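You operate a simulated robot arm through the tools that you are given. There is no shell and no other tool. Be economical: measure what you need, move in short steps, check, and stop when the job is done.

The job below is to be done with a simulated robot arm. You get a single attempt, and the scene is never put back.

Task
Clean the glue dabber at the open cleaner tin and put both lids back.
Fine: press it on the cleaner till its foot turns pale, stand it in its cup; the lids of the tin and the blue glue pot; leave the other glue lids on. Set down upright: glue dabber.

It is judged by the outcome, as a careful person would: the job done as asked, and still so three seconds after it is handed in. It fails if anything else is knocked over, pushed out of place, dropped, spilled or broken. Lids that push on must go on centred and level and be pressed home; caps that screw on are set level and turned clockwise until they are tight.

Robot
A 6-joint arm with a fingered hand on a trunk, on a base that drives. Base frame: it is fixed to the floor where the robot stands at the start and does not move with it; the origin is under the middle of the robot, x ahead of it, y to its left, z up; the surface under the hand at the start is at about z = 0.884. Readings come in m, rad, newtons and seconds.
With the tool pointing down near the work surface it reaches from about 0.5 to 0.96 m from the robot's upright axis, wherever it stands. Its first joint turns from -2.897 to 2.897 rad. Places, roughly: blue glue lid [0.7, -0.2, 0.9]; blue glue lid (6x6x3 cm) [0.7, -0.2, 0.9]; blue glue pot [0.6, -0.1, 0.9]; cleaner tin [0.8, -0.4, 0.9]; green glue lid [0.6, -0.3, 0.9]; green glue lid (6x6x3 cm) [0.6, -0.3, 0.9]; green glue pot [0.6, -0.3, 0.9]; orange glue lid [0.6, -0.2, 0.9]; orange glue lid (6x6x3 cm) [0.6, -0.2, 0.9]; orange glue pot [0.6, -0.2, 0.9]. Payload 5 kg.
The TCP is the grasp point between the finger pads, 0.043 m short of the fingertips. In the tool frame z runs along the fingers and y along their closing line. Largest opening 0.144 m; the body of the gripper starts 0.05 m behind the TCP. The gripper is a hand of 5 fingers: y runs from the thumb to the fingers, the wrist lies at [-0.021, -0.133, -0.233] in the tool frame, and closing takes about 1.5 s.
Orientation is told as [roll, pitch, yaw] about the base's x, y, z axes, in that order, counted from this pose: with the fingers straight down and the wrist toward the robot, the tool's x, y and z point along [0, 1, 0], [1, 0, 0] and [0, 0, -1] of the base frame.

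Tools
- The arm moves only by the tool send_rows. Its argument "steps" is a list of rows, each a list of 7 numbers: the shift along the tool's x, y, z in units of 25 mm (1.0 is 25 mm), then the turn, a rotation vector about the tool's x, y, z in units of 5 degrees (1.0 is 5 degrees), then the finger opening in mm, from 0 to 144. In form: [[dx, dy, dz, wx, wy, wz, hand], ...]. A call has 1 to 10 rows; each row shifts and turns the commanded pose from where the row before left it, along the tool's axes as they then stand. A call with a number of a shift or a turn outside -1 to 1 is refused whole. Each row takes 0.2 s and may step no farther than 0.05 m and 0.15 rad from the row before; otherwise, or with a gripper value out of range, the whole call is refused. Where a pose cannot be reached the arm comes as near as it can. A force on the tool above 40 N (or 10 N above the force at the start of the call, whichever is more), or a blocked arm, ends the call early, and 0.2 s more pass. The fingers move at their own pace (about 0.072 m/s each) and stop on an object; they squeeze with about 30 N. The grip force told is the motor's: it shows also when the fingers shut on nothing. Time passes only in rows, and 0.2 s behind the last, so rows that do not move let the fingers close. It gives the time, the measured TCP pose, the force on the tool (base axes), the opening and the grip force at its end, in the units of the frame above (readings bear some noise), with the torque about the TCP (base axes, N m) and any sound that the robot's microphone picked up, and new pictures: "show" is both (left out), scene, wrist or none.
- Cameras (640 x 400 px; columns grow to the right, rows downward): "scene" is now at [0.0191, 0.1164, 1.6207]; the picture's right is [-0.45, -0.89, 0.00], its down [-0.46, 0.23, -0.86] and it looks along [0.76, -0.39, -0.52] (base axes); focal length 296 px, centre (320, 200). "wrist" rides on the gripper at [0.086, -0.108, -0.168] in the tool frame; the picture's right is [-0.80, 0.28, -0.53], its down [-0.54, -0.73, 0.42] and it looks along [-0.27, 0.63, 0.73] (tool axes); focal length 275 px, centre (320, 200). There is no depth. A picture from a camera that has moved, and an enlarged one, comes with that camera's place and axes in the base frame and with its lens.
- move_column(by): slides the trunk up (or, below 0, down) by that many m; the arm and the scene camera ride with it, the base frame stays. It gives what a move gives, with no picture.
- drive_base(legs): drives the robot by 1 to 6 legs, each [ahead, left, turn to the left] in m, m and rad, along the robot's own axes; the way and the turn of a leg run together, so that a leg with both is an arc; at most 1.5 m and 3.142 rad a leg. The arm and the cameras ride along, it lands a little off, and it stops where it bumps. It gives what a move gives, and a new picture of the scene camera.
- preshape(shape): the hand has 5 fingers and takes this shape, open, in about a second: jaw (thumb against the fingers, like two jaws); tri (thumb and two fingers); tip (a fingertip pinch); poke (one finger out to press); point (the index stretched); flat (the hand flat); cup (the hand cupped); fist (a fist). The gripper value then closes the fingers along that shape, each until it touches; the sizes above hold for jaw. It gives what a move gives, with no picture.
- aim_head(pan, tilt): turns the head with the scene camera to pan (to the left, within 2.705 rad either way) and tilt (down, from -0.506 to 1.204), counted from straight ahead of the robot. It gives what a move gives, and a new picture of the scene camera.
- zoom(camera, box): a new picture of the part [left, top, right, bottom] of that camera's present view, enlarged. The clock stands still meanwhile.
- job_done(): hands the job in; it is judged then, once.

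Work in short steps. Places have to be worked out from the pictures, the camera data and where the tool is seen: move nearer, look again, correct. Check each grasp and each placing, and mend what went wrong. You have 120 turns and 260 pictures in all, those below and enlarged ones among them. Open the gripper and draw the arm clear of the work before you hand the job in, unless the task says otherwise; then end with one line.

The tools are called as name(argument=value, ...) on one line, values as JSON. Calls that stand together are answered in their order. send_rows: Moves the arm, as the interface text tells. Its arguments: {"type":"object","properties":{"steps":{"type":"array"},"show":{"type":"string","enum":["both","scene","wrist","none"]}},"required":["steps"]} The other tools are called the same way: move_column (by) slides the trunk up or down; preshape (shape) gives the hand a shape; drive_base (legs) drives the base; aim_head (pan, tilt) turns the head that bears the scene camera; zoom (camera, box) takes an enlarged picture of a part of a camera's view; job_done () hands the job in.

At the start:

```text
time_s: 0.0
position: [0.5532, -0.1333, 1.2705]
tool_rot: [0.001, 0.001, 0.001]
force: [-0.9, -0.3, -1.3]
wrist_torque: [0.03, 0.01, -0.01]
width: 0.1436
grip_force: 0.1
shape: jaw
trunk travel left (down, up): [-0.525, 0.065]
robot x, y, heading: [-0.0005, -0.0002, 0.0]
head pan, tilt: [-0.466, 0.545]
```

scene: 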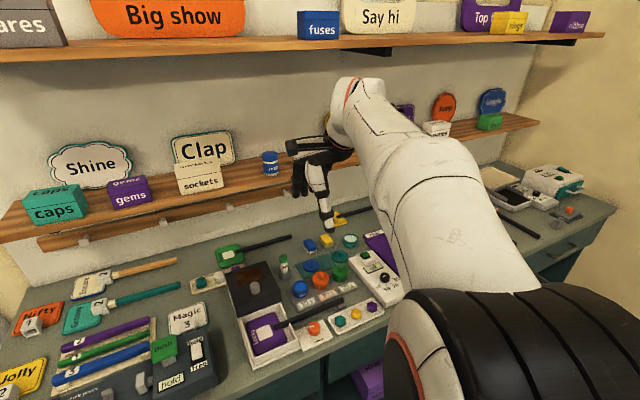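
wrist: 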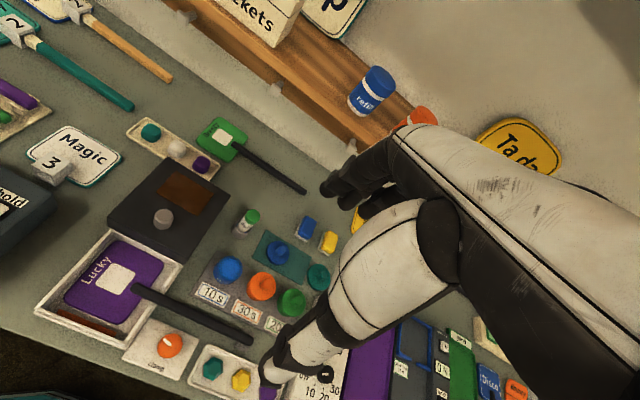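

The bench is crowded, so I enlarge the middle of both views to find the pots, tin, dabber and cup.

zoom(camera="scene", box=[220, 210, 420, 350])

zoom(camera="wrist", box=[120, 190, 360, 400])

aim_head(pan=-0.5, tilt=0.8)

```text
2.86 times, centred on (320, 280) of scene
camera zoom: at [0.0191, 0.1164, 1.6207], right [-0.45, -0.89, 0.0], down [-0.46, 0.23, -0.86], along [0.76, -0.39, -0.52], focal length 846 px, centre (320, -29)
```

zoom: 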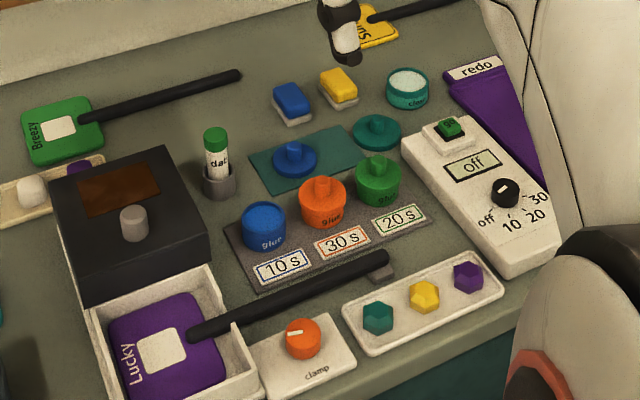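

```text
1.90 times, centred on (240, 295) of wrist
camera zoom: at [0.4446, -0.0481, 1.436], right [0.28, -0.8, 0.53], down [-0.73, -0.54, -0.42], along [0.63, -0.27, -0.73], focal length 524 px, centre (472, 19)
```

zoom: 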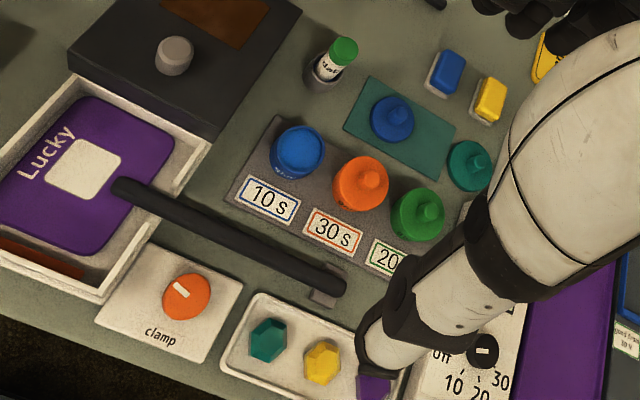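

```text
time_s: 0.8
position: [0.5529, -0.1345, 1.2693]
tool_rot: [-0.001, 0.0, -0.001]
force: [-0.4, 0.2, 0.2]
wrist_torque: [-0.03, 0.02, 0.01]
width: 0.1435
grip_force: 0.0
shape: jaw
trunk travel left (down, up): [-0.525, 0.065]
robot x, y, heading: [0.0008, -0.0024, -0.001]
head pan, tilt: [-0.499, 0.799]
camera scene: at [0.0096, 0.1183, 1.5989], right [-0.48, -0.88, 0.0], down [-0.63, 0.34, -0.7], along [0.61, -0.33, -0.72], focal length 296 px, centre (320, 200)
```

scene: 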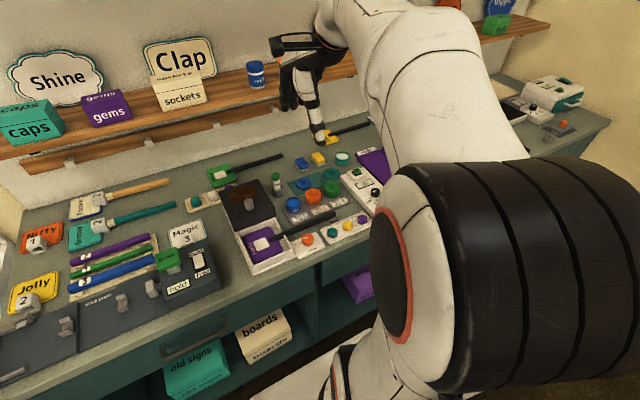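

I estimate: dabber in its cup ≈(0.715,-0.10), blue pot ≈(0.62,-0.12), blue lid ≈(0.714,-0.198), tin ≈(0.763,-0.388), tin lid ≈(0.713,-0.312). I move the hand in closer for a better look.

send_rows(steps=[[0.1, 0.6, 1, 0, 0, 0, 144], [0.1, 0.6, 1, 0, 0, 0, 144], [0.1, 0.6, 1, 0, 0, 0, 144], [0.1, 0.6, 1, 0, 0, 0, 144], [0.1, 0.6, 1, 0, 0, 0, 144], [0.1, 0.6, 1, 0, 0, 0, 144]])

zoom(camera="scene", box=[250, 130, 390, 220])

```text
time_s: 2.2
position: [0.6444, -0.1188, 1.12]
tool_rot: [-0.001, 0.0, -0.002]
force: [0.5, -0.4, 0.1]
wrist_torque: [0.01, 0.04, -0.03]
width: 0.1438
grip_force: 0.1
shape: jaw
trunk travel left (down, up): [-0.525, 0.065]
robot x, y, heading: [-0.0008, 0.001, 0.002]
head pan, tilt: [-0.499, 0.799]
camera scene: at [0.0101, 0.1183, 1.5988], right [-0.48, -0.88, 0.0], down [-0.63, 0.34, -0.7], along [0.61, -0.33, -0.72], focal length 296 px, centre (320, 200)
camera wrist: at [0.5357, -0.0341, 1.2853], right [0.28, -0.8, 0.53], down [-0.73, -0.54, -0.42], along [0.63, -0.27, -0.73], focal length 275 px, centre (320, 200)
```

scene: 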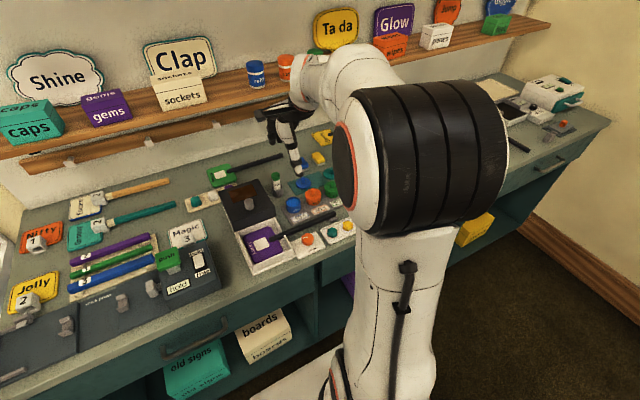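
wrist: 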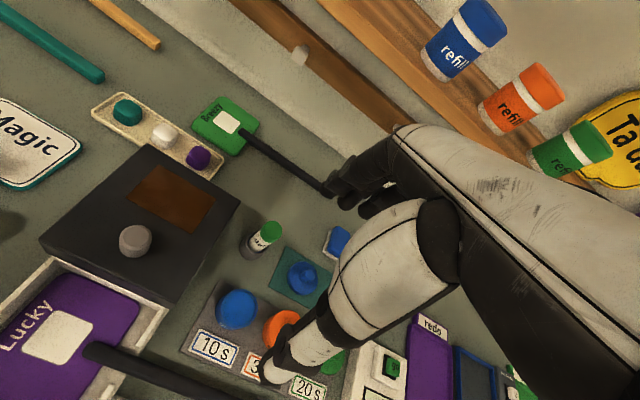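

```text
4.44 times, centred on (320, 175) of scene
camera zoom: at [0.0101, 0.1183, 1.5988], right [-0.48, -0.88, 0.0], down [-0.63, 0.34, -0.7], along [0.61, -0.33, -0.72], focal length 1316 px, centre (320, 311)
```

zoom: 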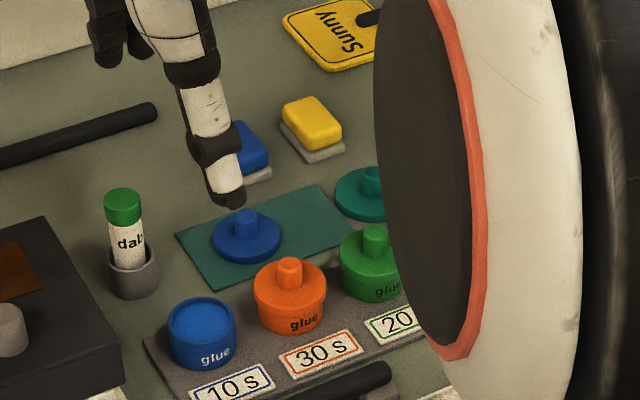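

The shoulder blocks the view of the tin, so I drive 0.3 m to the right, with the hand well above everything, so that the work lies left of the arm.

drive_base(legs=[[0, -0.3, 0]])

aim_head(pan=0.05, tilt=0.75)

```text
time_s: 4.2
position: [0.643, -0.4202, 1.1188]
tool_rot: [-0.001, 0.0, -0.004]
force: [0.2, 0.2, -0.3]
wrist_torque: [0.01, 0.01, 0.02]
width: 0.1438
grip_force: 0.1
shape: jaw
trunk travel left (down, up): [-0.525, 0.065]
robot x, y, heading: [0.0005, -0.3012, -0.006]
head pan, tilt: [-0.499, 0.799]
camera scene: at [0.0095, -0.1807, 1.5988], right [-0.48, -0.88, 0.0], down [-0.63, 0.35, -0.7], along [0.61, -0.34, -0.72], focal length 296 px, centre (320, 200)
```

scene: 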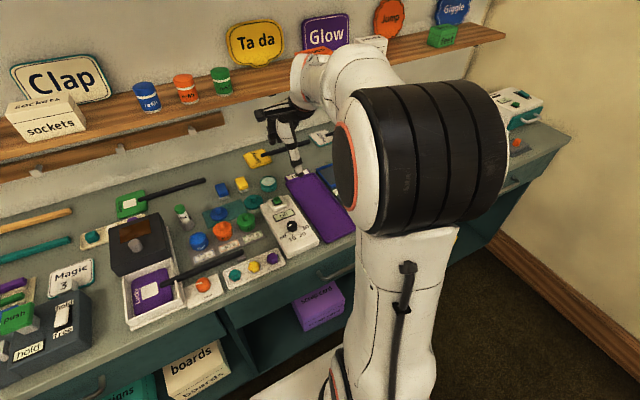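

```text
time_s: 5.2
position: [0.6416, -0.4205, 1.1199]
tool_rot: [-0.001, -0.002, -0.003]
force: [-0.6, -0.8, 0.8]
wrist_torque: [0.03, 0.0, 0.03]
width: 0.1438
grip_force: 0.1
shape: jaw
trunk travel left (down, up): [-0.525, 0.065]
robot x, y, heading: [-0.0004, -0.2982, -0.002]
head pan, tilt: [0.051, 0.75]
camera scene: at [0.0216, -0.1377, 1.6028], right [0.05, -1.0, 0.0], down [-0.68, -0.03, -0.73], along [0.73, 0.03, -0.68], focal length 296 px, centre (320, 200)
```

scene: 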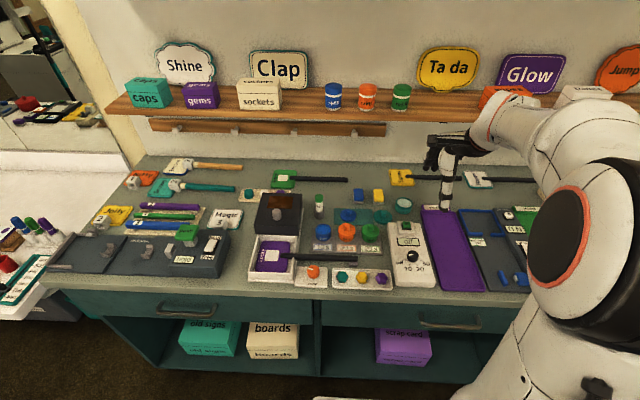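

Now the whole work area is in clear view. I enlarge it for accurate positions.

zoom(camera="scene", box=[290, 180, 430, 268])

```text
4.55 times, centred on (360, 224) of scene
camera zoom: at [0.0216, -0.1377, 1.6028], right [0.05, -1.0, 0.0], down [-0.68, -0.03, -0.73], along [0.73, 0.03, -0.68], focal length 1346 px, centre (138, 91)
```

zoom: 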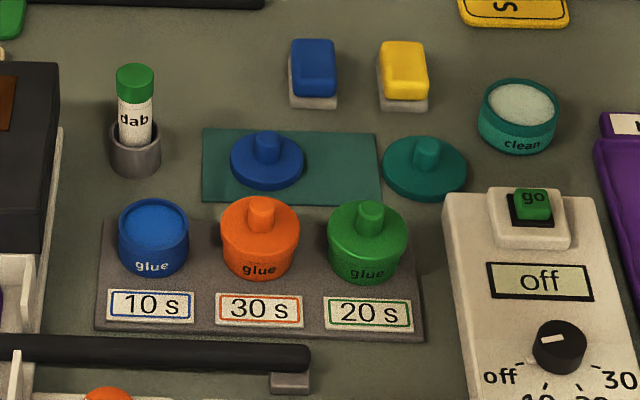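

Geometry agrees across views: dabber axis ≈(0.711,-0.102), cap top z≈0.975, cup rim z≈0.92. I look closely at the hand to understand how it grips.

zoom(camera="scene", box=[390, 110, 530, 220])

zoom(camera="wrist", box=[200, 100, 520, 400])

```text
3.64 times, centred on (460, 165) of scene
camera zoom: at [0.0216, -0.1377, 1.6028], right [0.05, -1.0, 0.0], down [-0.68, -0.03, -0.73], along [0.73, 0.03, -0.68], focal length 1077 px, centre (-189, 327)
```

zoom: 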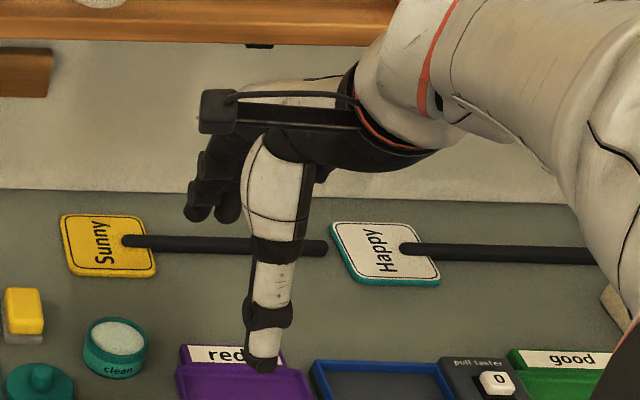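

```text
1.33 times, centred on (360, 250) of wrist
camera zoom: at [0.5345, -0.3349, 1.2856], right [0.28, -0.8, 0.53], down [-0.73, -0.54, -0.42], along [0.63, -0.27, -0.73], focal length 367 px, centre (267, 133)
```

zoom: 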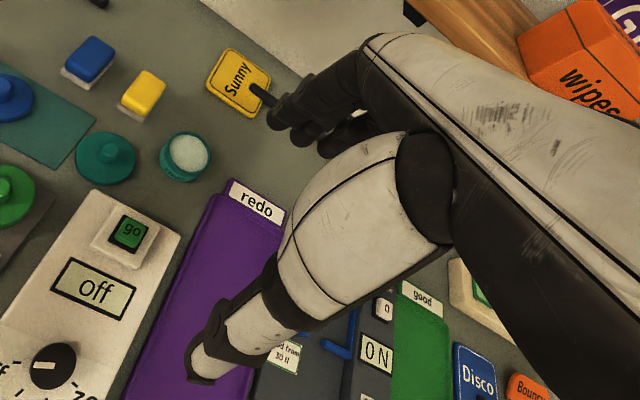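

The thumb is on the near side, four fingers on the far side. I try the fingertip pinch shape to see whether it is slimmer, partly closed.

preshape(shape="tip")

send_rows(steps=[[0, 0, 0, 0, 0, 0, 30], [0, 0, 0, 0, 0, 0, 30], [0, 0, 0, 0, 0, 0, 30], [0, 0, 0, 0, 0, 0, 30], [0, 0, 0, 0, 0, 0, 30]], show="wrist")

zoom(camera="scene", box=[390, 110, 530, 220])

```text
time_s: 6.1
position: [0.6423, -0.4215, 1.1189]
tool_rot: [0.001, -0.002, -0.004]
force: [0.7, -0.1, 0.0]
wrist_torque: [0.0, 0.03, 0.01]
width: 0.1437
grip_force: 0.1
shape: tip
trunk travel left (down, up): [-0.525, 0.065]
robot x, y, heading: [0.0012, -0.2979, -0.005]
head pan, tilt: [0.051, 0.75]
```

```text
time_s: 7.3
position: [0.6428, -0.4201, 1.1198]
tool_rot: [0.0, 0.0, -0.003]
force: [-0.1, 0.9, -0.2]
wrist_torque: [0.03, -0.01, 0.02]
width: 0.0306
grip_force: 0.0
shape: tip
trunk travel left (down, up): [-0.525, 0.065]
robot x, y, heading: [-0.0018, -0.299, 0.001]
head pan, tilt: [0.051, 0.75]
camera wrist: at [0.5345, -0.3348, 1.2856], right [0.28, -0.8, 0.53], down [-0.73, -0.54, -0.42], along [0.63, -0.27, -0.73], focal length 275 px, centre (320, 200)
```

wrist: 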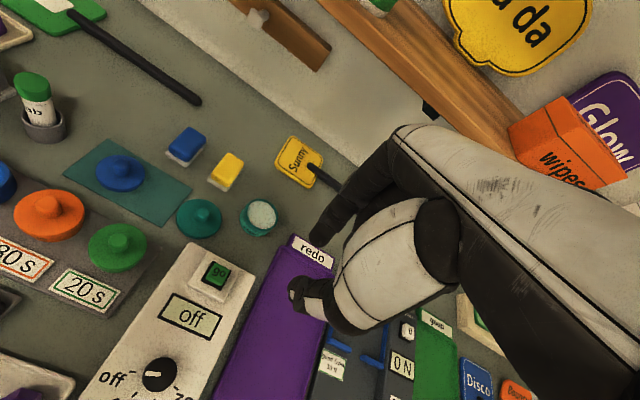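

```text
3.64 times, centred on (460, 165) of scene
camera zoom: at [0.0216, -0.1376, 1.6028], right [0.05, -1.0, 0.0], down [-0.68, -0.03, -0.73], along [0.73, 0.03, -0.68], focal length 1077 px, centre (-189, 327)
```

zoom: 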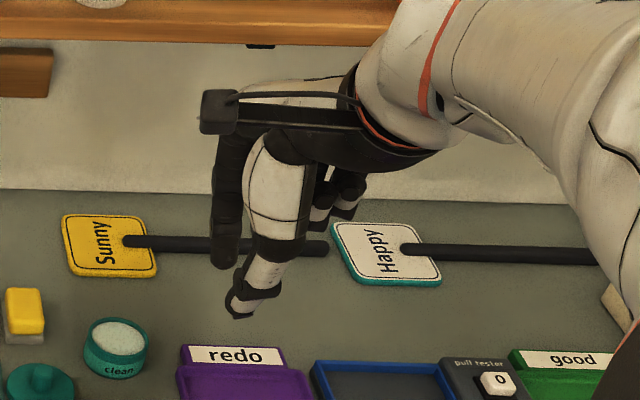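

The pinch meets at the fingertips and is slim. I check the "tri" shape too.

preshape(shape="tri")

send_rows(steps=[[0, 0, 0, 0, 0, 0, 30], [0, 0, 0, 0, 0, 0, 30], [0, 0, 0, 0, 0, 0, 30], [0, 0, 0, 0, 0, 0, 30], [0, 0, 0, 0, 0, 0, 30]], show="wrist")

zoom(camera="scene", box=[390, 110, 530, 220])

```text
time_s: 8.2
position: [0.6421, -0.4225, 1.1185]
tool_rot: [0.001, 0.0, -0.003]
force: [0.9, -0.4, 0.3]
wrist_torque: [-0.01, -0.01, -0.01]
width: 0.1436
grip_force: 0.0
shape: tri
trunk travel left (down, up): [-0.525, 0.065]
robot x, y, heading: [0.0034, -0.2971, -0.004]
head pan, tilt: [0.051, 0.75]
```

```text
time_s: 9.4
position: [0.6415, -0.42, 1.1184]
tool_rot: [0.0, -0.002, -0.003]
force: [-0.1, 0.0, -0.7]
wrist_torque: [0.0, -0.03, -0.03]
width: 0.0302
grip_force: 0.1
shape: tri
trunk travel left (down, up): [-0.525, 0.065]
robot x, y, heading: [0.0007, -0.2996, -0.007]
head pan, tilt: [0.051, 0.75]
camera wrist: at [0.5344, -0.3348, 1.2857], right [0.28, -0.8, 0.53], down [-0.73, -0.54, -0.42], along [0.63, -0.27, -0.73], focal length 275 px, centre (320, 200)
```

wrist: 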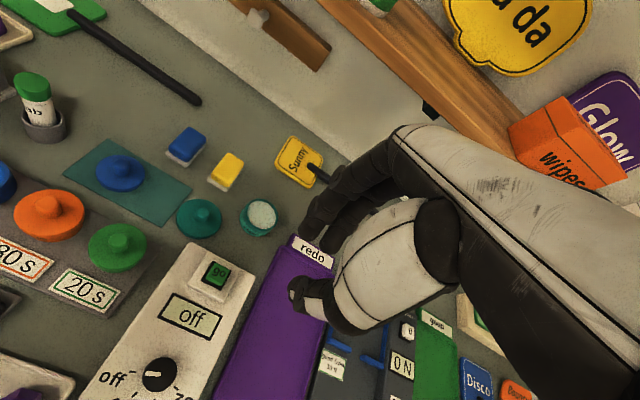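

```text
3.64 times, centred on (460, 165) of scene
camera zoom: at [0.0216, -0.1376, 1.6028], right [0.05, -1.0, 0.0], down [-0.68, -0.03, -0.73], along [0.73, 0.03, -0.68], focal length 1077 px, centre (-189, 327)
```

zoom: 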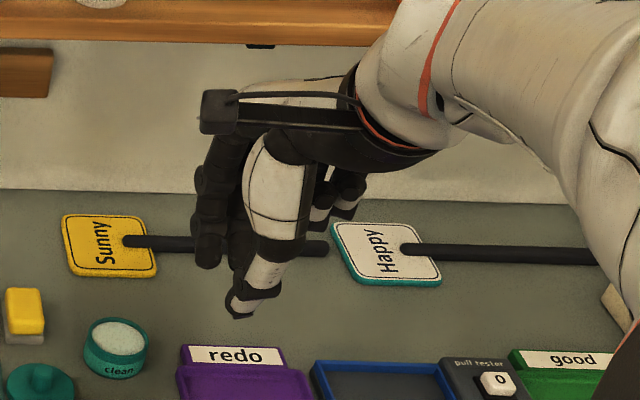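

I'll use tri. I open to 70 mm and fly at this height to above the dabber.

send_rows(steps=[[0.98, 0.21, 0, 0, 0, 0, 70], [0.98, 0.21, 0, 0, 0, 0, 70], [0.98, 0.21, 0, 0, 0, 0, 70], [0.98, 0.21, 0, 0, 0, 0, 70], [0.98, 0.21, 0, 0, 0, 0, 70], [0.98, 0.21, 0, 0, 0, 0, 70], [0.98, 0.21, 0, 0, 0, 0, 70], [0.98, 0.21, 0, 0, 0, 0, 70], [0.98, 0.21, 0, 0, 0, 0, 70], [0.98, 0.21, 0, 0, 0, 0, 70]], show="none")

send_rows(steps=[[0.97, 0.22, 0, 0, 0, 0, 70], [0.97, 0.22, 0, 0, 0, 0, 70], [0.97, 0.24, 0, 0, 0, 0, 70], [0, 0, 1, 0, 0, 0, 70], [0, 0, 1, 0, 0, 0, 70], [0, 0, 0.6, 0, 0, 0, 70]])

zoom(camera="scene", box=[290, 160, 430, 248])

```text
time_s: 11.6
position: [0.6957, -0.1745, 1.1172]
tool_rot: [0.002, -0.001, -0.004]
force: [-0.1, -0.5, 0.2]
wrist_torque: [-0.03, -0.02, -0.03]
width: 0.0695
grip_force: 0.1
shape: tri
trunk travel left (down, up): [-0.525, 0.065]
robot x, y, heading: [0.0002, -0.3015, -0.001]
head pan, tilt: [0.051, 0.75]
```

```text
time_s: 13.0
position: [0.7139, -0.1029, 1.054]
tool_rot: [-0.001, 0.002, -0.003]
force: [-0.3, -0.1, 0.7]
wrist_torque: [0.03, 0.02, 0.0]
width: 0.0697
grip_force: 0.0
shape: tri
trunk travel left (down, up): [-0.525, 0.065]
robot x, y, heading: [-0.0027, -0.2996, -0.003]
head pan, tilt: [0.051, 0.75]
camera scene: at [0.0219, -0.1374, 1.6028], right [0.05, -1.0, 0.0], down [-0.68, -0.03, -0.73], along [0.73, 0.03, -0.68], focal length 296 px, centre (320, 200)
camera wrist: at [0.6061, -0.0165, 1.2203], right [0.28, -0.8, 0.53], down [-0.73, -0.54, -0.42], along [0.63, -0.27, -0.73], focal length 275 px, centre (320, 200)
```

scene: 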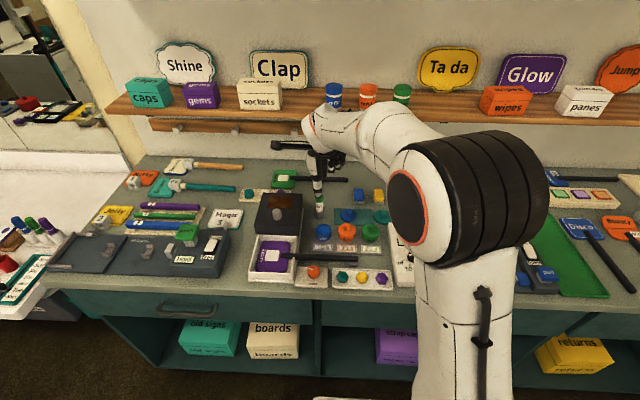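
wrist: 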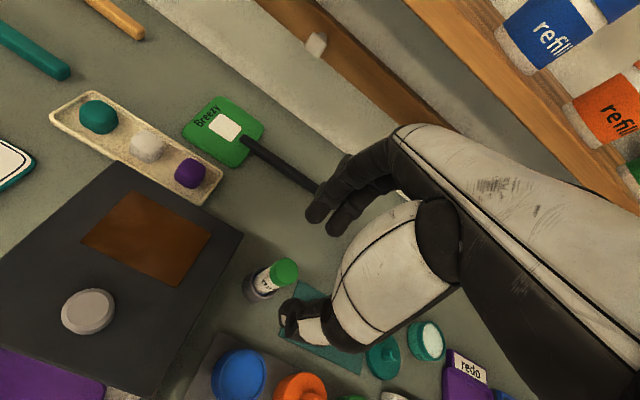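

```text
4.55 times, centred on (360, 204) of scene
camera zoom: at [0.0219, -0.1374, 1.6028], right [0.05, -1.0, 0.0], down [-0.68, -0.03, -0.73], along [0.73, 0.03, -0.68], focal length 1346 px, centre (138, 182)
```

zoom: 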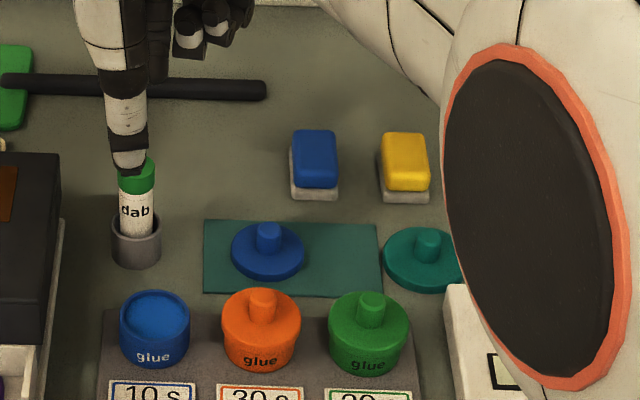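

Aligned laterally. I descend so the fingertips straddle the cap above the cup rim (TCP z≈0.967).

send_rows(steps=[[0.05, -0.05, 0.9, 0, 0, 0, 70], [0, 0, 0.9, 0, 0, 0, 70], [0, 0, 0.9, 0, 0, 0, 70], [0, 0, 0.78, 0, 0, 0, 70]], show="wrist")

zoom(camera="scene", box=[290, 160, 380, 220])

```text
time_s: 14.0
position: [0.713, -0.1011, 0.9664]
tool_rot: [0.001, 0.001, -0.004]
force: [-0.3, 0.0, -0.3]
wrist_torque: [-0.01, 0.02, 0.0]
width: 0.0694
grip_force: 0.1
shape: tri
trunk travel left (down, up): [-0.525, 0.065]
robot x, y, heading: [-0.0001, -0.2979, -0.003]
head pan, tilt: [0.051, 0.75]
camera wrist: at [0.6056, -0.0156, 1.133], right [0.28, -0.8, 0.53], down [-0.73, -0.54, -0.42], along [0.63, -0.27, -0.73], focal length 275 px, centre (320, 200)
```

wrist: 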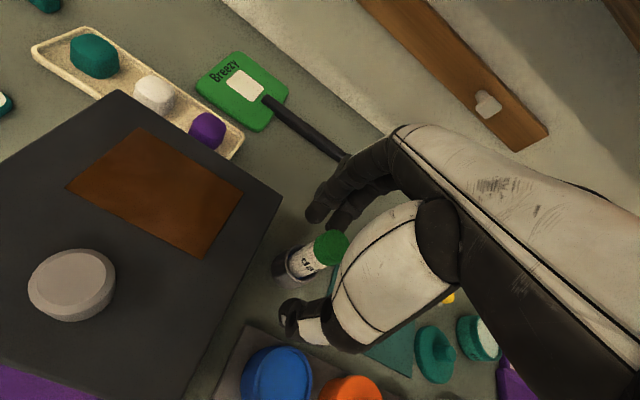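

```text
6.67 times, centred on (335, 190) of scene
camera zoom: at [0.0219, -0.1374, 1.6028], right [0.05, -1.0, 0.0], down [-0.68, -0.03, -0.73], along [0.73, 0.03, -0.68], focal length 1974 px, centre (220, 267)
```

zoom: 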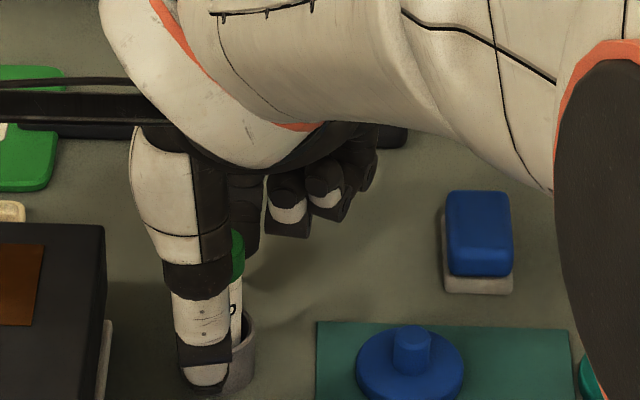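

The cap sits right at the TCP pixel in the wrist view. I close on it slowly.

send_rows(steps=[[0, 0, 0, 0, 0, 0, 40], [0, 0, 0, 0, 0, 0, 32], [0, 0, 0, 0, 0, 0, 20], [0, 0, 0, 0, 0, 0, 10], [0, 0, 0, 0, 0, 0, 10], [0, 0, 0, 0, 0, 0, 10]], show="wrist")

zoom(camera="scene", box=[290, 160, 380, 220])

```text
time_s: 15.4
position: [0.712, -0.1019, 0.9669]
tool_rot: [0.001, 0.0, -0.003]
force: [0.3, -0.2, 0.4]
wrist_torque: [0.02, -0.06, 0.02]
width: 0.0145
grip_force: 29.9
shape: tri
trunk travel left (down, up): [-0.525, 0.065]
robot x, y, heading: [0.0003, -0.2981, -0.002]
head pan, tilt: [0.051, 0.75]
camera wrist: at [0.6053, -0.0157, 1.1334], right [0.28, -0.8, 0.53], down [-0.73, -0.54, -0.42], along [0.63, -0.27, -0.73], focal length 275 px, centre (320, 200)
```

wrist: 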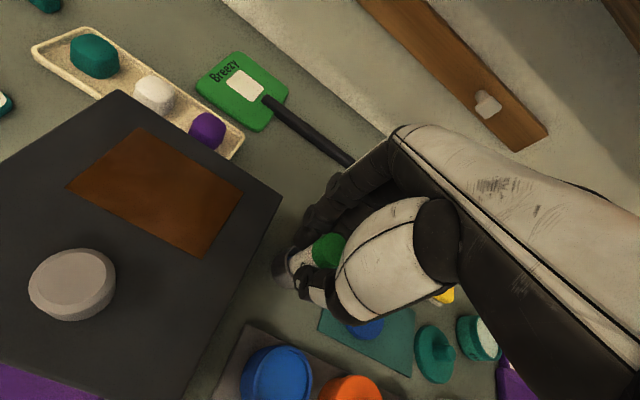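

```text
6.67 times, centred on (335, 190) of scene
camera zoom: at [0.0218, -0.1375, 1.6028], right [0.05, -1.0, 0.0], down [-0.68, -0.03, -0.73], along [0.73, 0.03, -0.68], focal length 1974 px, centre (220, 267)
```

zoom: 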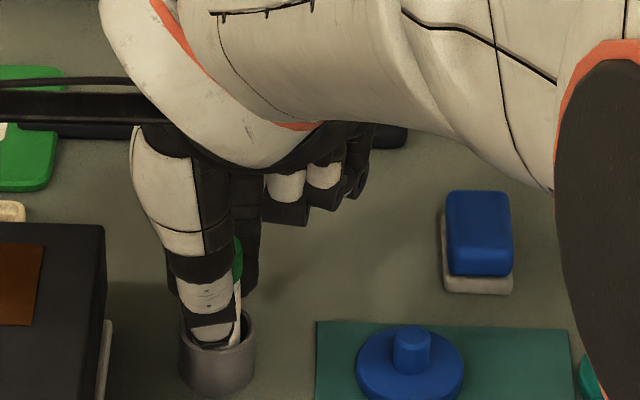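

Gripped with 30 N and the cup has not moved. I lift straight up, gently.

send_rows(steps=[[0, 0, -0.2, 0, 0, 0, 10], [0, 0, -0.5, 0, 0, 0, 10], [0, 0, -0.8, 0, 0, 0, 10], [0, 0, -0.8, 0, 0, 0, 10], [0, 0, -0.8, 0, 0, 0, 10]], show="wrist")

zoom(camera="scene", box=[290, 160, 380, 220])

```text
time_s: 16.6
position: [0.7108, -0.1025, 1.045]
tool_rot: [-0.001, 0.0, -0.004]
force: [-0.6, -0.5, -0.6]
wrist_torque: [0.02, -0.02, -0.02]
width: 0.0145
grip_force: 29.6
shape: tri
trunk travel left (down, up): [-0.525, 0.065]
robot x, y, heading: [-0.0003, -0.2967, -0.003]
head pan, tilt: [0.051, 0.75]
camera wrist: at [0.6033, -0.0163, 1.2124], right [0.28, -0.8, 0.53], down [-0.73, -0.54, -0.42], along [0.63, -0.27, -0.73], focal length 275 px, centre (320, 200)
```

wrist: 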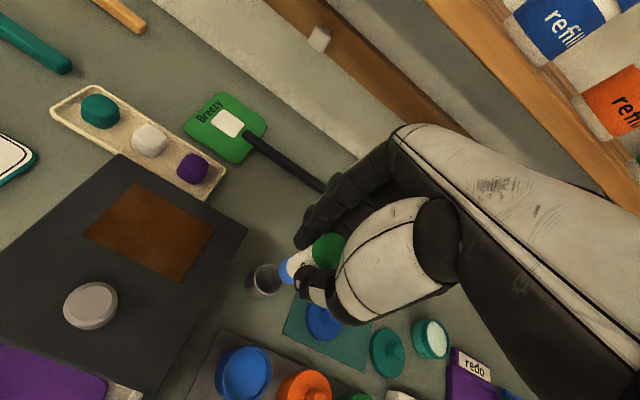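

```text
6.67 times, centred on (335, 190) of scene
camera zoom: at [0.0215, -0.1376, 1.6028], right [0.05, -1.0, 0.0], down [-0.68, -0.03, -0.73], along [0.73, 0.03, -0.68], focal length 1974 px, centre (220, 267)
```

zoom: 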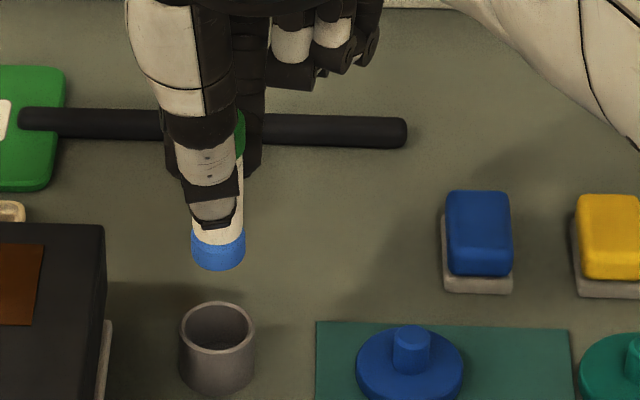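

The foot shows blue glue; foot bottom is ≈77 mm below the TCP and the cup at (0.711,-0.103). I carry it over at this height to the tin (≈0.763,-0.387).

send_rows(steps=[[-0.95, 0.17, -0.2, 0, 0, 0, 10], [-0.95, 0.17, -0.2, 0, 0, 0, 10], [-0.95, 0.17, 0, 0, 0, 0, 10], [-0.95, 0.17, 0, 0, 0, 0, 10], [-0.95, 0.17, 0, 0, 0, 0, 10], [-0.95, 0.17, 0, 0, 0, 0, 10], [-0.95, 0.17, 0, 0, 0, 0, 10], [-0.95, 0.17, 0, 0, 0, 0, 10], [-0.95, 0.17, 0, 0, 0, 0, 10], [-0.95, 0.17, 0, 0, 0, 0, 10]], show="none")

send_rows(steps=[[-0.95, 0.19, 0, 0, 0, 0, 10], [-0.95, 0.19, 0, 0, 0, 0, 10]], show="wrist")

zoom(camera="scene", box=[360, 160, 450, 220])

```text
time_s: 18.8
position: [0.7536, -0.3409, 1.0537]
tool_rot: [0.001, 0.002, -0.002]
force: [0.1, -0.1, 0.5]
wrist_torque: [0.01, 0.02, -0.04]
width: 0.0144
grip_force: 29.8
shape: tri
trunk travel left (down, up): [-0.525, 0.065]
robot x, y, heading: [-0.0004, -0.2999, -0.006]
head pan, tilt: [0.051, 0.75]
```

```text
time_s: 19.4
position: [0.7635, -0.3879, 1.0533]
tool_rot: [0.0, 0.002, -0.002]
force: [0.2, -1.1, -0.3]
wrist_torque: [0.03, -0.01, 0.0]
width: 0.0146
grip_force: 30.1
shape: tri
trunk travel left (down, up): [-0.525, 0.065]
robot x, y, heading: [0.0001, -0.2998, -0.005]
head pan, tilt: [0.051, 0.75]
camera wrist: at [0.6554, -0.3033, 1.2205], right [0.28, -0.8, 0.53], down [-0.73, -0.54, -0.42], along [0.63, -0.27, -0.73], focal length 275 px, centre (320, 200)
```

wrist: 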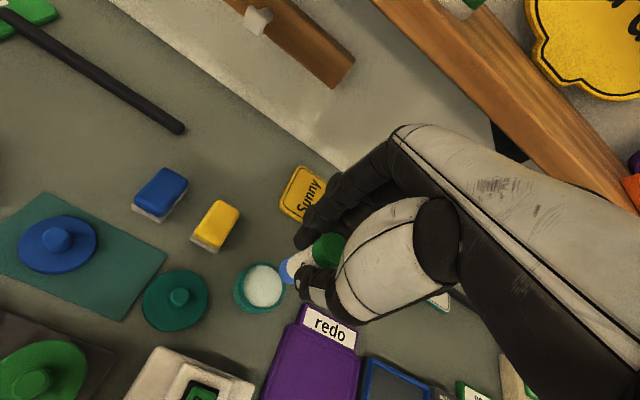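

```text
6.67 times, centred on (405, 190) of scene
camera zoom: at [0.0217, -0.1381, 1.6029], right [0.05, -1.0, 0.0], down [-0.68, -0.03, -0.73], along [0.73, 0.03, -0.68], focal length 1974 px, centre (-247, 267)
```

zoom: 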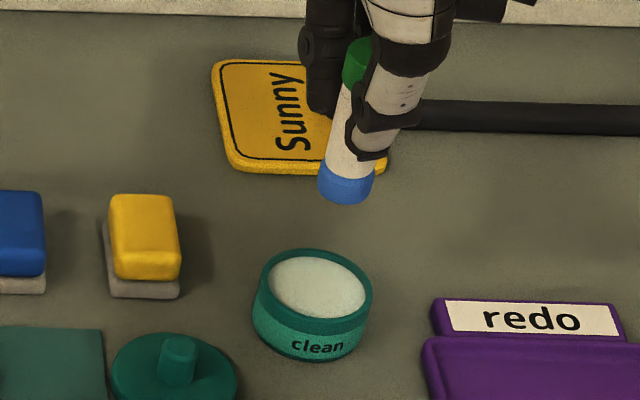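

Foot and tin line up within about 3 mm. I lower 50 mm and check.

send_rows(steps=[[0, -0.1, 0.7, 0, 0, 0, 10], [0, 0, 0.7, 0, 0, 0, 10], [0, 0, 0.6, 0, 0, 0, 10]], show="wrist")

zoom(camera="scene", box=[360, 160, 450, 220])

```text
time_s: 20.2
position: [0.7597, -0.3874, 1.0044]
tool_rot: [-0.001, -0.001, -0.003]
force: [-0.3, -0.6, 0.4]
wrist_torque: [-0.03, 0.04, 0.02]
width: 0.0144
grip_force: 30.7
shape: tri
trunk travel left (down, up): [-0.525, 0.065]
robot x, y, heading: [-0.0009, -0.2986, 0.001]
head pan, tilt: [0.051, 0.75]
camera wrist: at [0.6524, -0.3014, 1.1705], right [0.28, -0.8, 0.53], down [-0.73, -0.54, -0.42], along [0.63, -0.27, -0.73], focal length 275 px, centre (320, 200)
```

wrist: 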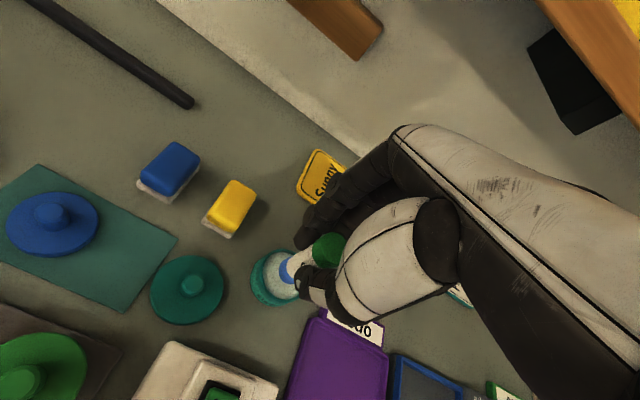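

```text
6.67 times, centred on (405, 190) of scene
camera zoom: at [0.0219, -0.1376, 1.6028], right [0.05, -1.0, 0.0], down [-0.68, -0.03, -0.73], along [0.73, 0.03, -0.68], focal length 1974 px, centre (-247, 267)
```

zoom: 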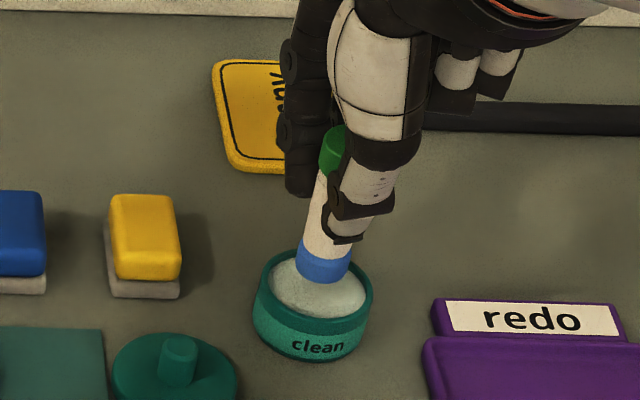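

Nearly in. I lower another 10 mm and look again before contact.

send_rows(steps=[[0, 0.1, 0.2, 0, 0, 0, 10], [0, 0, 0.2, 0, 0, 0, 10]], show="none")

zoom(camera="scene", box=[375, 175, 435, 215])

zoom(camera="wrist", box=[220, 210, 360, 330])

```text
time_s: 20.8
position: [0.7615, -0.3885, 0.9941]
tool_rot: [0.0, 0.001, -0.003]
force: [0.3, 0.4, -1.1]
wrist_torque: [0.02, 0.02, 0.0]
width: 0.0144
grip_force: 29.8
shape: tri
trunk travel left (down, up): [-0.525, 0.065]
robot x, y, heading: [-0.0025, -0.2997, -0.006]
head pan, tilt: [0.051, 0.75]
```

```text
10.00 times, centred on (405, 195) of scene
camera zoom: at [0.0219, -0.1377, 1.6028], right [0.05, -1.0, 0.0], down [-0.68, -0.03, -0.73], along [0.73, 0.03, -0.68], focal length 2961 px, centre (-530, 250)
```

zoom: 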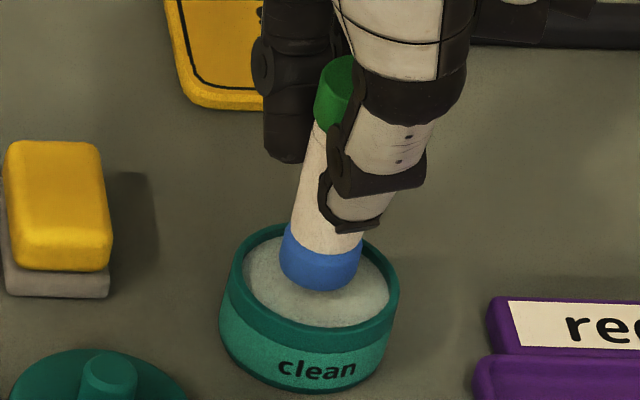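

```text
3.33 times, centred on (290, 270) of wrist
camera zoom: at [0.6546, -0.3022, 1.1613], right [0.28, -0.8, 0.53], down [-0.73, -0.54, -0.42], along [0.63, -0.27, -0.73], focal length 918 px, centre (420, -33)
```

zoom: 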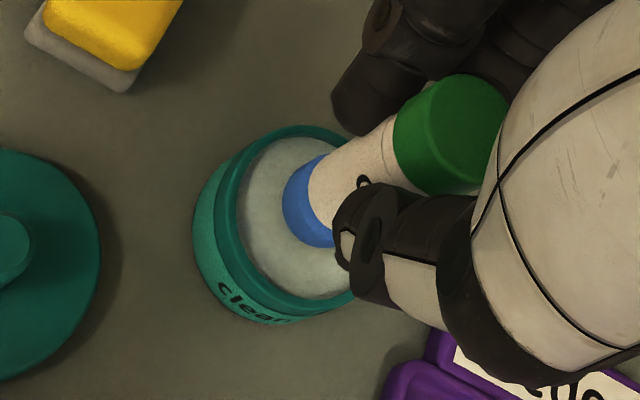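

Foot is inside the rim and about central. I lower in 2 mm steps with a 2 mm forward shift, watching the force.

send_rows(steps=[[0, 0.1, 0.1, 0, 0, 0, 10], [0, 0, 0.1, 0, 0, 0, 10], [0, 0, 0.1, 0, 0, 0, 10]], show="none")

zoom(camera="scene", box=[375, 175, 435, 215])

```text
time_s: 21.6
position: [0.7651, -0.3879, 0.9882]
tool_rot: [0.0, -0.001, -0.005]
force: [-0.4, -0.7, 0.3]
wrist_torque: [0.01, -0.04, 0.02]
width: 0.0146
grip_force: 29.6
shape: tri
trunk travel left (down, up): [-0.525, 0.065]
robot x, y, heading: [-0.0022, -0.2995, -0.004]
head pan, tilt: [0.051, 0.75]
```

```text
10.00 times, centred on (405, 195) of scene
camera zoom: at [0.0215, -0.1376, 1.6028], right [0.05, -1.0, 0.0], down [-0.68, -0.03, -0.73], along [0.73, 0.03, -0.68], focal length 2961 px, centre (-530, 250)
```

zoom: 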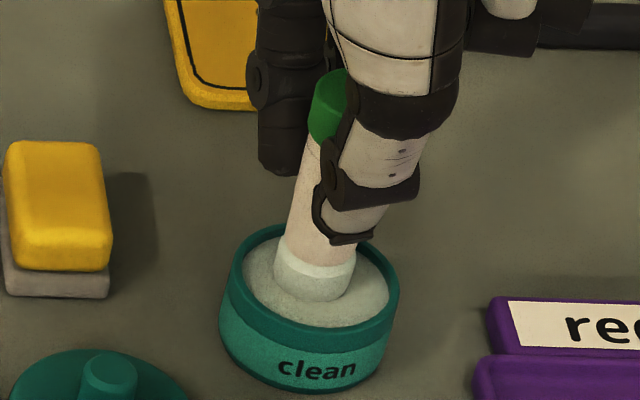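

The foot has already turned pale. I press 3 mm more and hold briefly to be sure, then lift and look.

send_rows(steps=[[0, 0, 0.06, 0, 0, 0, 10], [0, 0, 0.06, 0, 0, 0, 10], [0, 0, 0, 0, 0, 0, 10], [0, 0, 0, 0, 0, 0, 10], [0, 0, 0, 0, 0, 0, 10], [0, 0, 0, 0, 0, 0, 10]], show="none")

send_rows(steps=[[0, 0, -0.2, 0, 0, 0, 10], [0, 0, -0.6, 0, 0, 0, 10], [0, 0, -0.8, 0, 0, 0, 10], [0, 0, -0.8, 0, 0, 0, 10]], show="none")

zoom(camera="scene", box=[360, 160, 450, 220])

```text
time_s: 23.0
position: [0.7653, -0.3886, 0.9862]
tool_rot: [-0.001, -0.003, -0.003]
force: [4.7, -2.1, 19.1]
wrist_torque: [-0.11, -0.2, -0.03]
width: 0.0152
grip_force: 29.7
shape: tri
trunk travel left (down, up): [-0.525, 0.065]
robot x, y, heading: [-0.0008, -0.2968, -0.006]
head pan, tilt: [0.051, 0.75]
```

```text
time_s: 24.0
position: [0.7635, -0.3865, 1.0445]
tool_rot: [0.0, 0.0, -0.004]
force: [0.3, 0.8, -0.2]
wrist_torque: [-0.02, -0.04, -0.04]
width: 0.0148
grip_force: 29.9
shape: tri
trunk travel left (down, up): [-0.525, 0.065]
robot x, y, heading: [0.0001, -0.2954, -0.002]
head pan, tilt: [0.051, 0.75]
```

```text
6.67 times, centred on (405, 190) of scene
camera zoom: at [0.0214, -0.1375, 1.6028], right [0.05, -1.0, 0.0], down [-0.68, -0.03, -0.73], along [0.73, 0.03, -0.68], focal length 1974 px, centre (-247, 267)
```

zoom: 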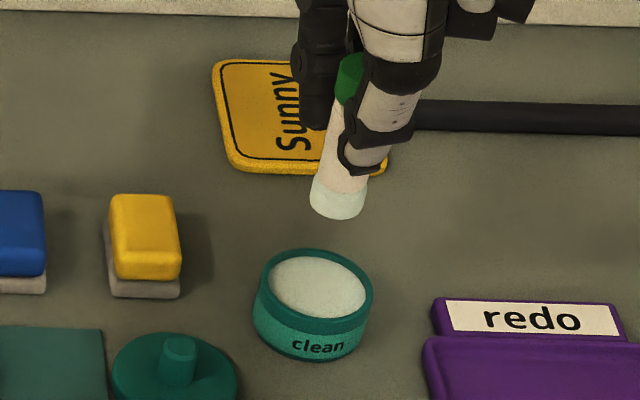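

Clean (pale foot); the tin hasn't moved. I carry the dabber back above its cup.

send_rows(steps=[[0.95, -0.17, -0.3, 0, 0, 0, 10], [0.95, -0.17, -0.2, 0, 0, 0, 10], [0.95, -0.17, 0, 0, 0, 0, 10], [0.95, -0.17, 0, 0, 0, 0, 10], [0.95, -0.17, 0, 0, 0, 0, 10], [0.95, -0.17, 0, 0, 0, 0, 10], [0.95, -0.17, 0, 0, 0, 0, 10], [0.95, -0.17, 0, 0, 0, 0, 10], [0.95, -0.17, 0, 0, 0, 0, 10], [0.95, -0.17, 0, 0, 0, 0, 10]], show="none")

send_rows(steps=[[0.95, -0.17, 0, 0, 0, 0, 10], [0.93, -0.15, 0, 0, 0, 0, 10], [0, 0, 0, 0, 0, 0, 10]], show="none")

zoom(camera="scene", box=[290, 160, 380, 220])

zoom(camera="wrist", box=[200, 200, 360, 330])

```text
time_s: 26.2
position: [0.7223, -0.1496, 1.057]
tool_rot: [0.0, -0.001, -0.002]
force: [-0.5, 0.0, 0.0]
wrist_torque: [0.01, 0.0, 0.03]
width: 0.015
grip_force: 29.7
shape: tri
trunk travel left (down, up): [-0.525, 0.065]
robot x, y, heading: [0.0027, -0.3002, -0.002]
head pan, tilt: [0.051, 0.75]
```

```text
time_s: 27.0
position: [0.7145, -0.1041, 1.0554]
tool_rot: [-0.001, 0.0, -0.002]
force: [0.7, -0.5, -1.0]
wrist_torque: [-0.05, 0.01, 0.01]
width: 0.0151
grip_force: 29.4
shape: tri
trunk travel left (down, up): [-0.525, 0.065]
robot x, y, heading: [0.002, -0.3004, -0.008]
head pan, tilt: [0.051, 0.75]
```

```text
6.67 times, centred on (335, 190) of scene
camera zoom: at [0.0217, -0.1375, 1.6028], right [0.05, -1.0, 0.0], down [-0.68, -0.03, -0.73], along [0.73, 0.03, -0.68], focal length 1974 px, centre (220, 267)
```

zoom: 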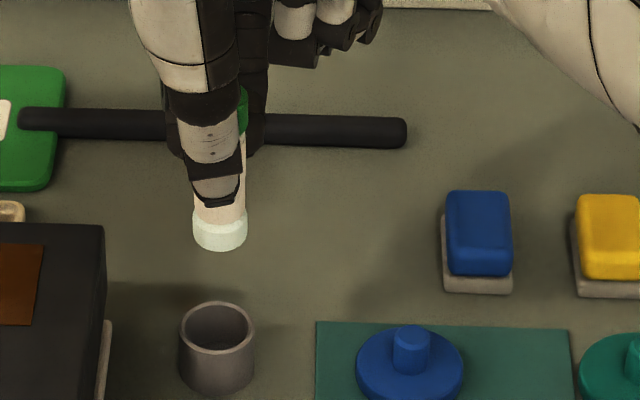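

```text
3.08 times, centred on (280, 265) of wrist
camera zoom: at [0.6062, -0.0172, 1.2225], right [0.28, -0.8, 0.53], down [-0.73, -0.54, -0.42], along [0.63, -0.27, -0.73], focal length 847 px, centre (443, 0)
```

zoom: 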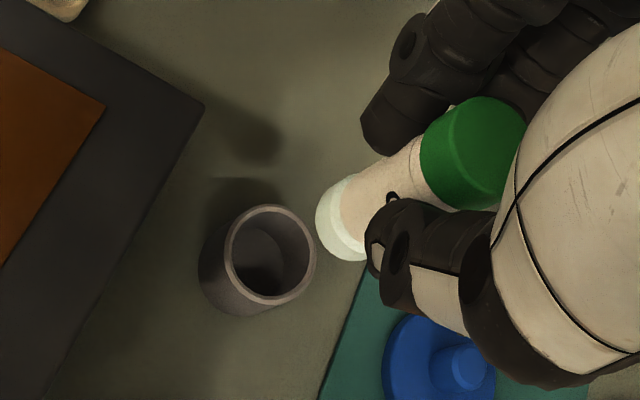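

The dabber hasn't slipped. I shift 3 mm back, 1.5 mm left, and lower to just above the cup rim.

send_rows(steps=[[0.06, -0.13, 0.6, 0, 0, 0, 10], [0, 0, 0.6, 0, 0, 0, 10], [0, 0, 0.2, 0, 0, 0, 10], [0, 0, 0, 0, 0, 0, 10]], show="none")

zoom(camera="scene", box=[305, 175, 365, 215])

zoom(camera="wrist", box=[200, 200, 360, 330])

```text
time_s: 28.0
position: [0.7099, -0.1025, 1.0209]
tool_rot: [0.002, 0.001, -0.003]
force: [-0.2, 0.3, -0.2]
wrist_torque: [0.03, 0.0, -0.03]
width: 0.015
grip_force: 30.1
shape: tri
trunk travel left (down, up): [-0.525, 0.065]
robot x, y, heading: [-0.0011, -0.299, -0.002]
head pan, tilt: [0.051, 0.75]
```

```text
10.00 times, centred on (335, 195) of scene
camera zoom: at [0.0216, -0.1375, 1.6028], right [0.05, -1.0, 0.0], down [-0.68, -0.03, -0.73], along [0.73, 0.03, -0.68], focal length 2961 px, centre (170, 250)
```

zoom: 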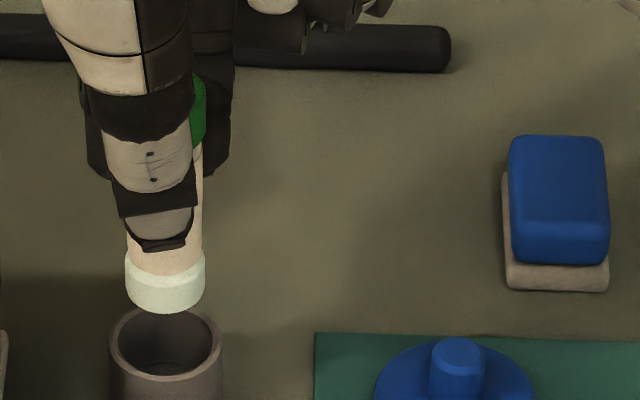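

```text
3.08 times, centred on (280, 265) of wrist
camera zoom: at [0.6032, -0.0156, 1.1876], right [0.28, -0.8, 0.53], down [-0.73, -0.54, -0.42], along [0.63, -0.27, -0.73], focal length 847 px, centre (443, 0)
```

zoom: 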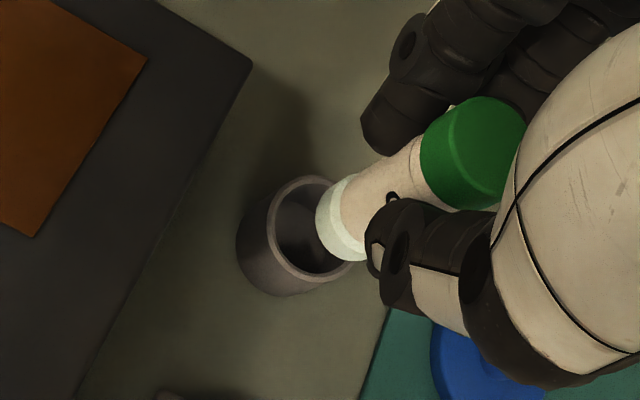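

Foot and cup are coaxial in both views. I lower slowly into the cup.

send_rows(steps=[[0, 0.03, 0.4, 0, 0, 0, 10], [0, 0, 0.4, 0, 0, 0, 10], [0, 0, 0.2, 0, 0, 0, 10], [0, 0, 0.2, 0, 0, 0, 10]], show="none")

zoom(camera="scene", box=[305, 175, 365, 215])

```text
time_s: 29.0
position: [0.7133, -0.1017, 0.991]
tool_rot: [-0.001, -0.001, -0.004]
force: [0.4, 0.7, 0.5]
wrist_torque: [0.03, 0.0, -0.03]
width: 0.015
grip_force: 30.0
shape: tri
trunk travel left (down, up): [-0.525, 0.065]
robot x, y, heading: [-0.0016, -0.2989, -0.006]
head pan, tilt: [0.051, 0.75]
```

```text
10.00 times, centred on (335, 195) of scene
camera zoom: at [0.0216, -0.1375, 1.6028], right [0.05, -1.0, 0.0], down [-0.68, -0.03, -0.73], along [0.73, 0.03, -0.68], focal length 2961 px, centre (170, 250)
```

zoom: 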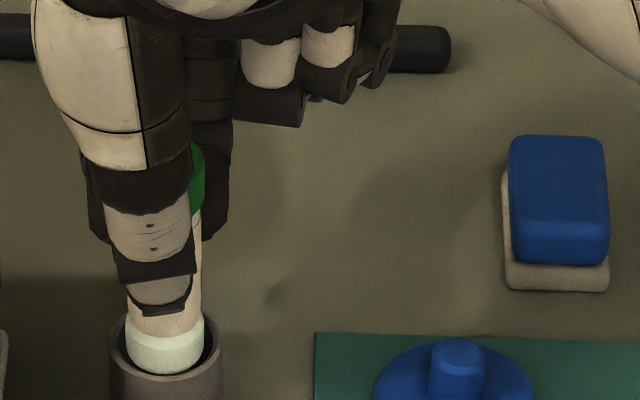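

It is entering the cup with no contact force. I lower the rest to its original seat (TCP z≈0.968).

send_rows(steps=[[0, -0.03, 0.3, 0, 0, 0, 10], [0, 0, 0.3, 0, 0, 0, 10], [0, 0, 0.2, 0, 0, 0, 10], [0, 0, 0.1, 0, 0, 0, 10], [0, 0, 0, 0, 0, 0, 10]], show="none")

zoom(camera="scene", box=[305, 175, 365, 215])

```text
time_s: 29.7
position: [0.7183, -0.1004, 0.9818]
tool_rot: [0.002, -0.014, -0.002]
force: [0.0, -0.3, -0.1]
wrist_torque: [-0.02, 0.02, 0.01]
width: 0.0161
grip_force: 30.1
shape: tri
trunk travel left (down, up): [-0.525, 0.065]
robot x, y, heading: [-0.0016, -0.3021, -0.002]
head pan, tilt: [0.051, 0.75]
stopped in row 3: the force on the tool passed its limit at 42 N (the readings are from after the stop); the commanded pose is now the measured one
```

```text
10.00 times, centred on (335, 195) of scene
camera zoom: at [0.023, -0.1369, 1.6021], right [0.05, -1.0, 0.0], down [-0.68, -0.03, -0.73], along [0.73, 0.03, -0.68], focal length 2961 px, centre (170, 250)
```

zoom: 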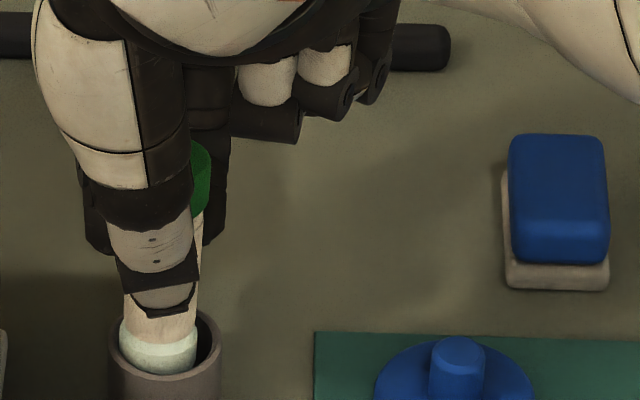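

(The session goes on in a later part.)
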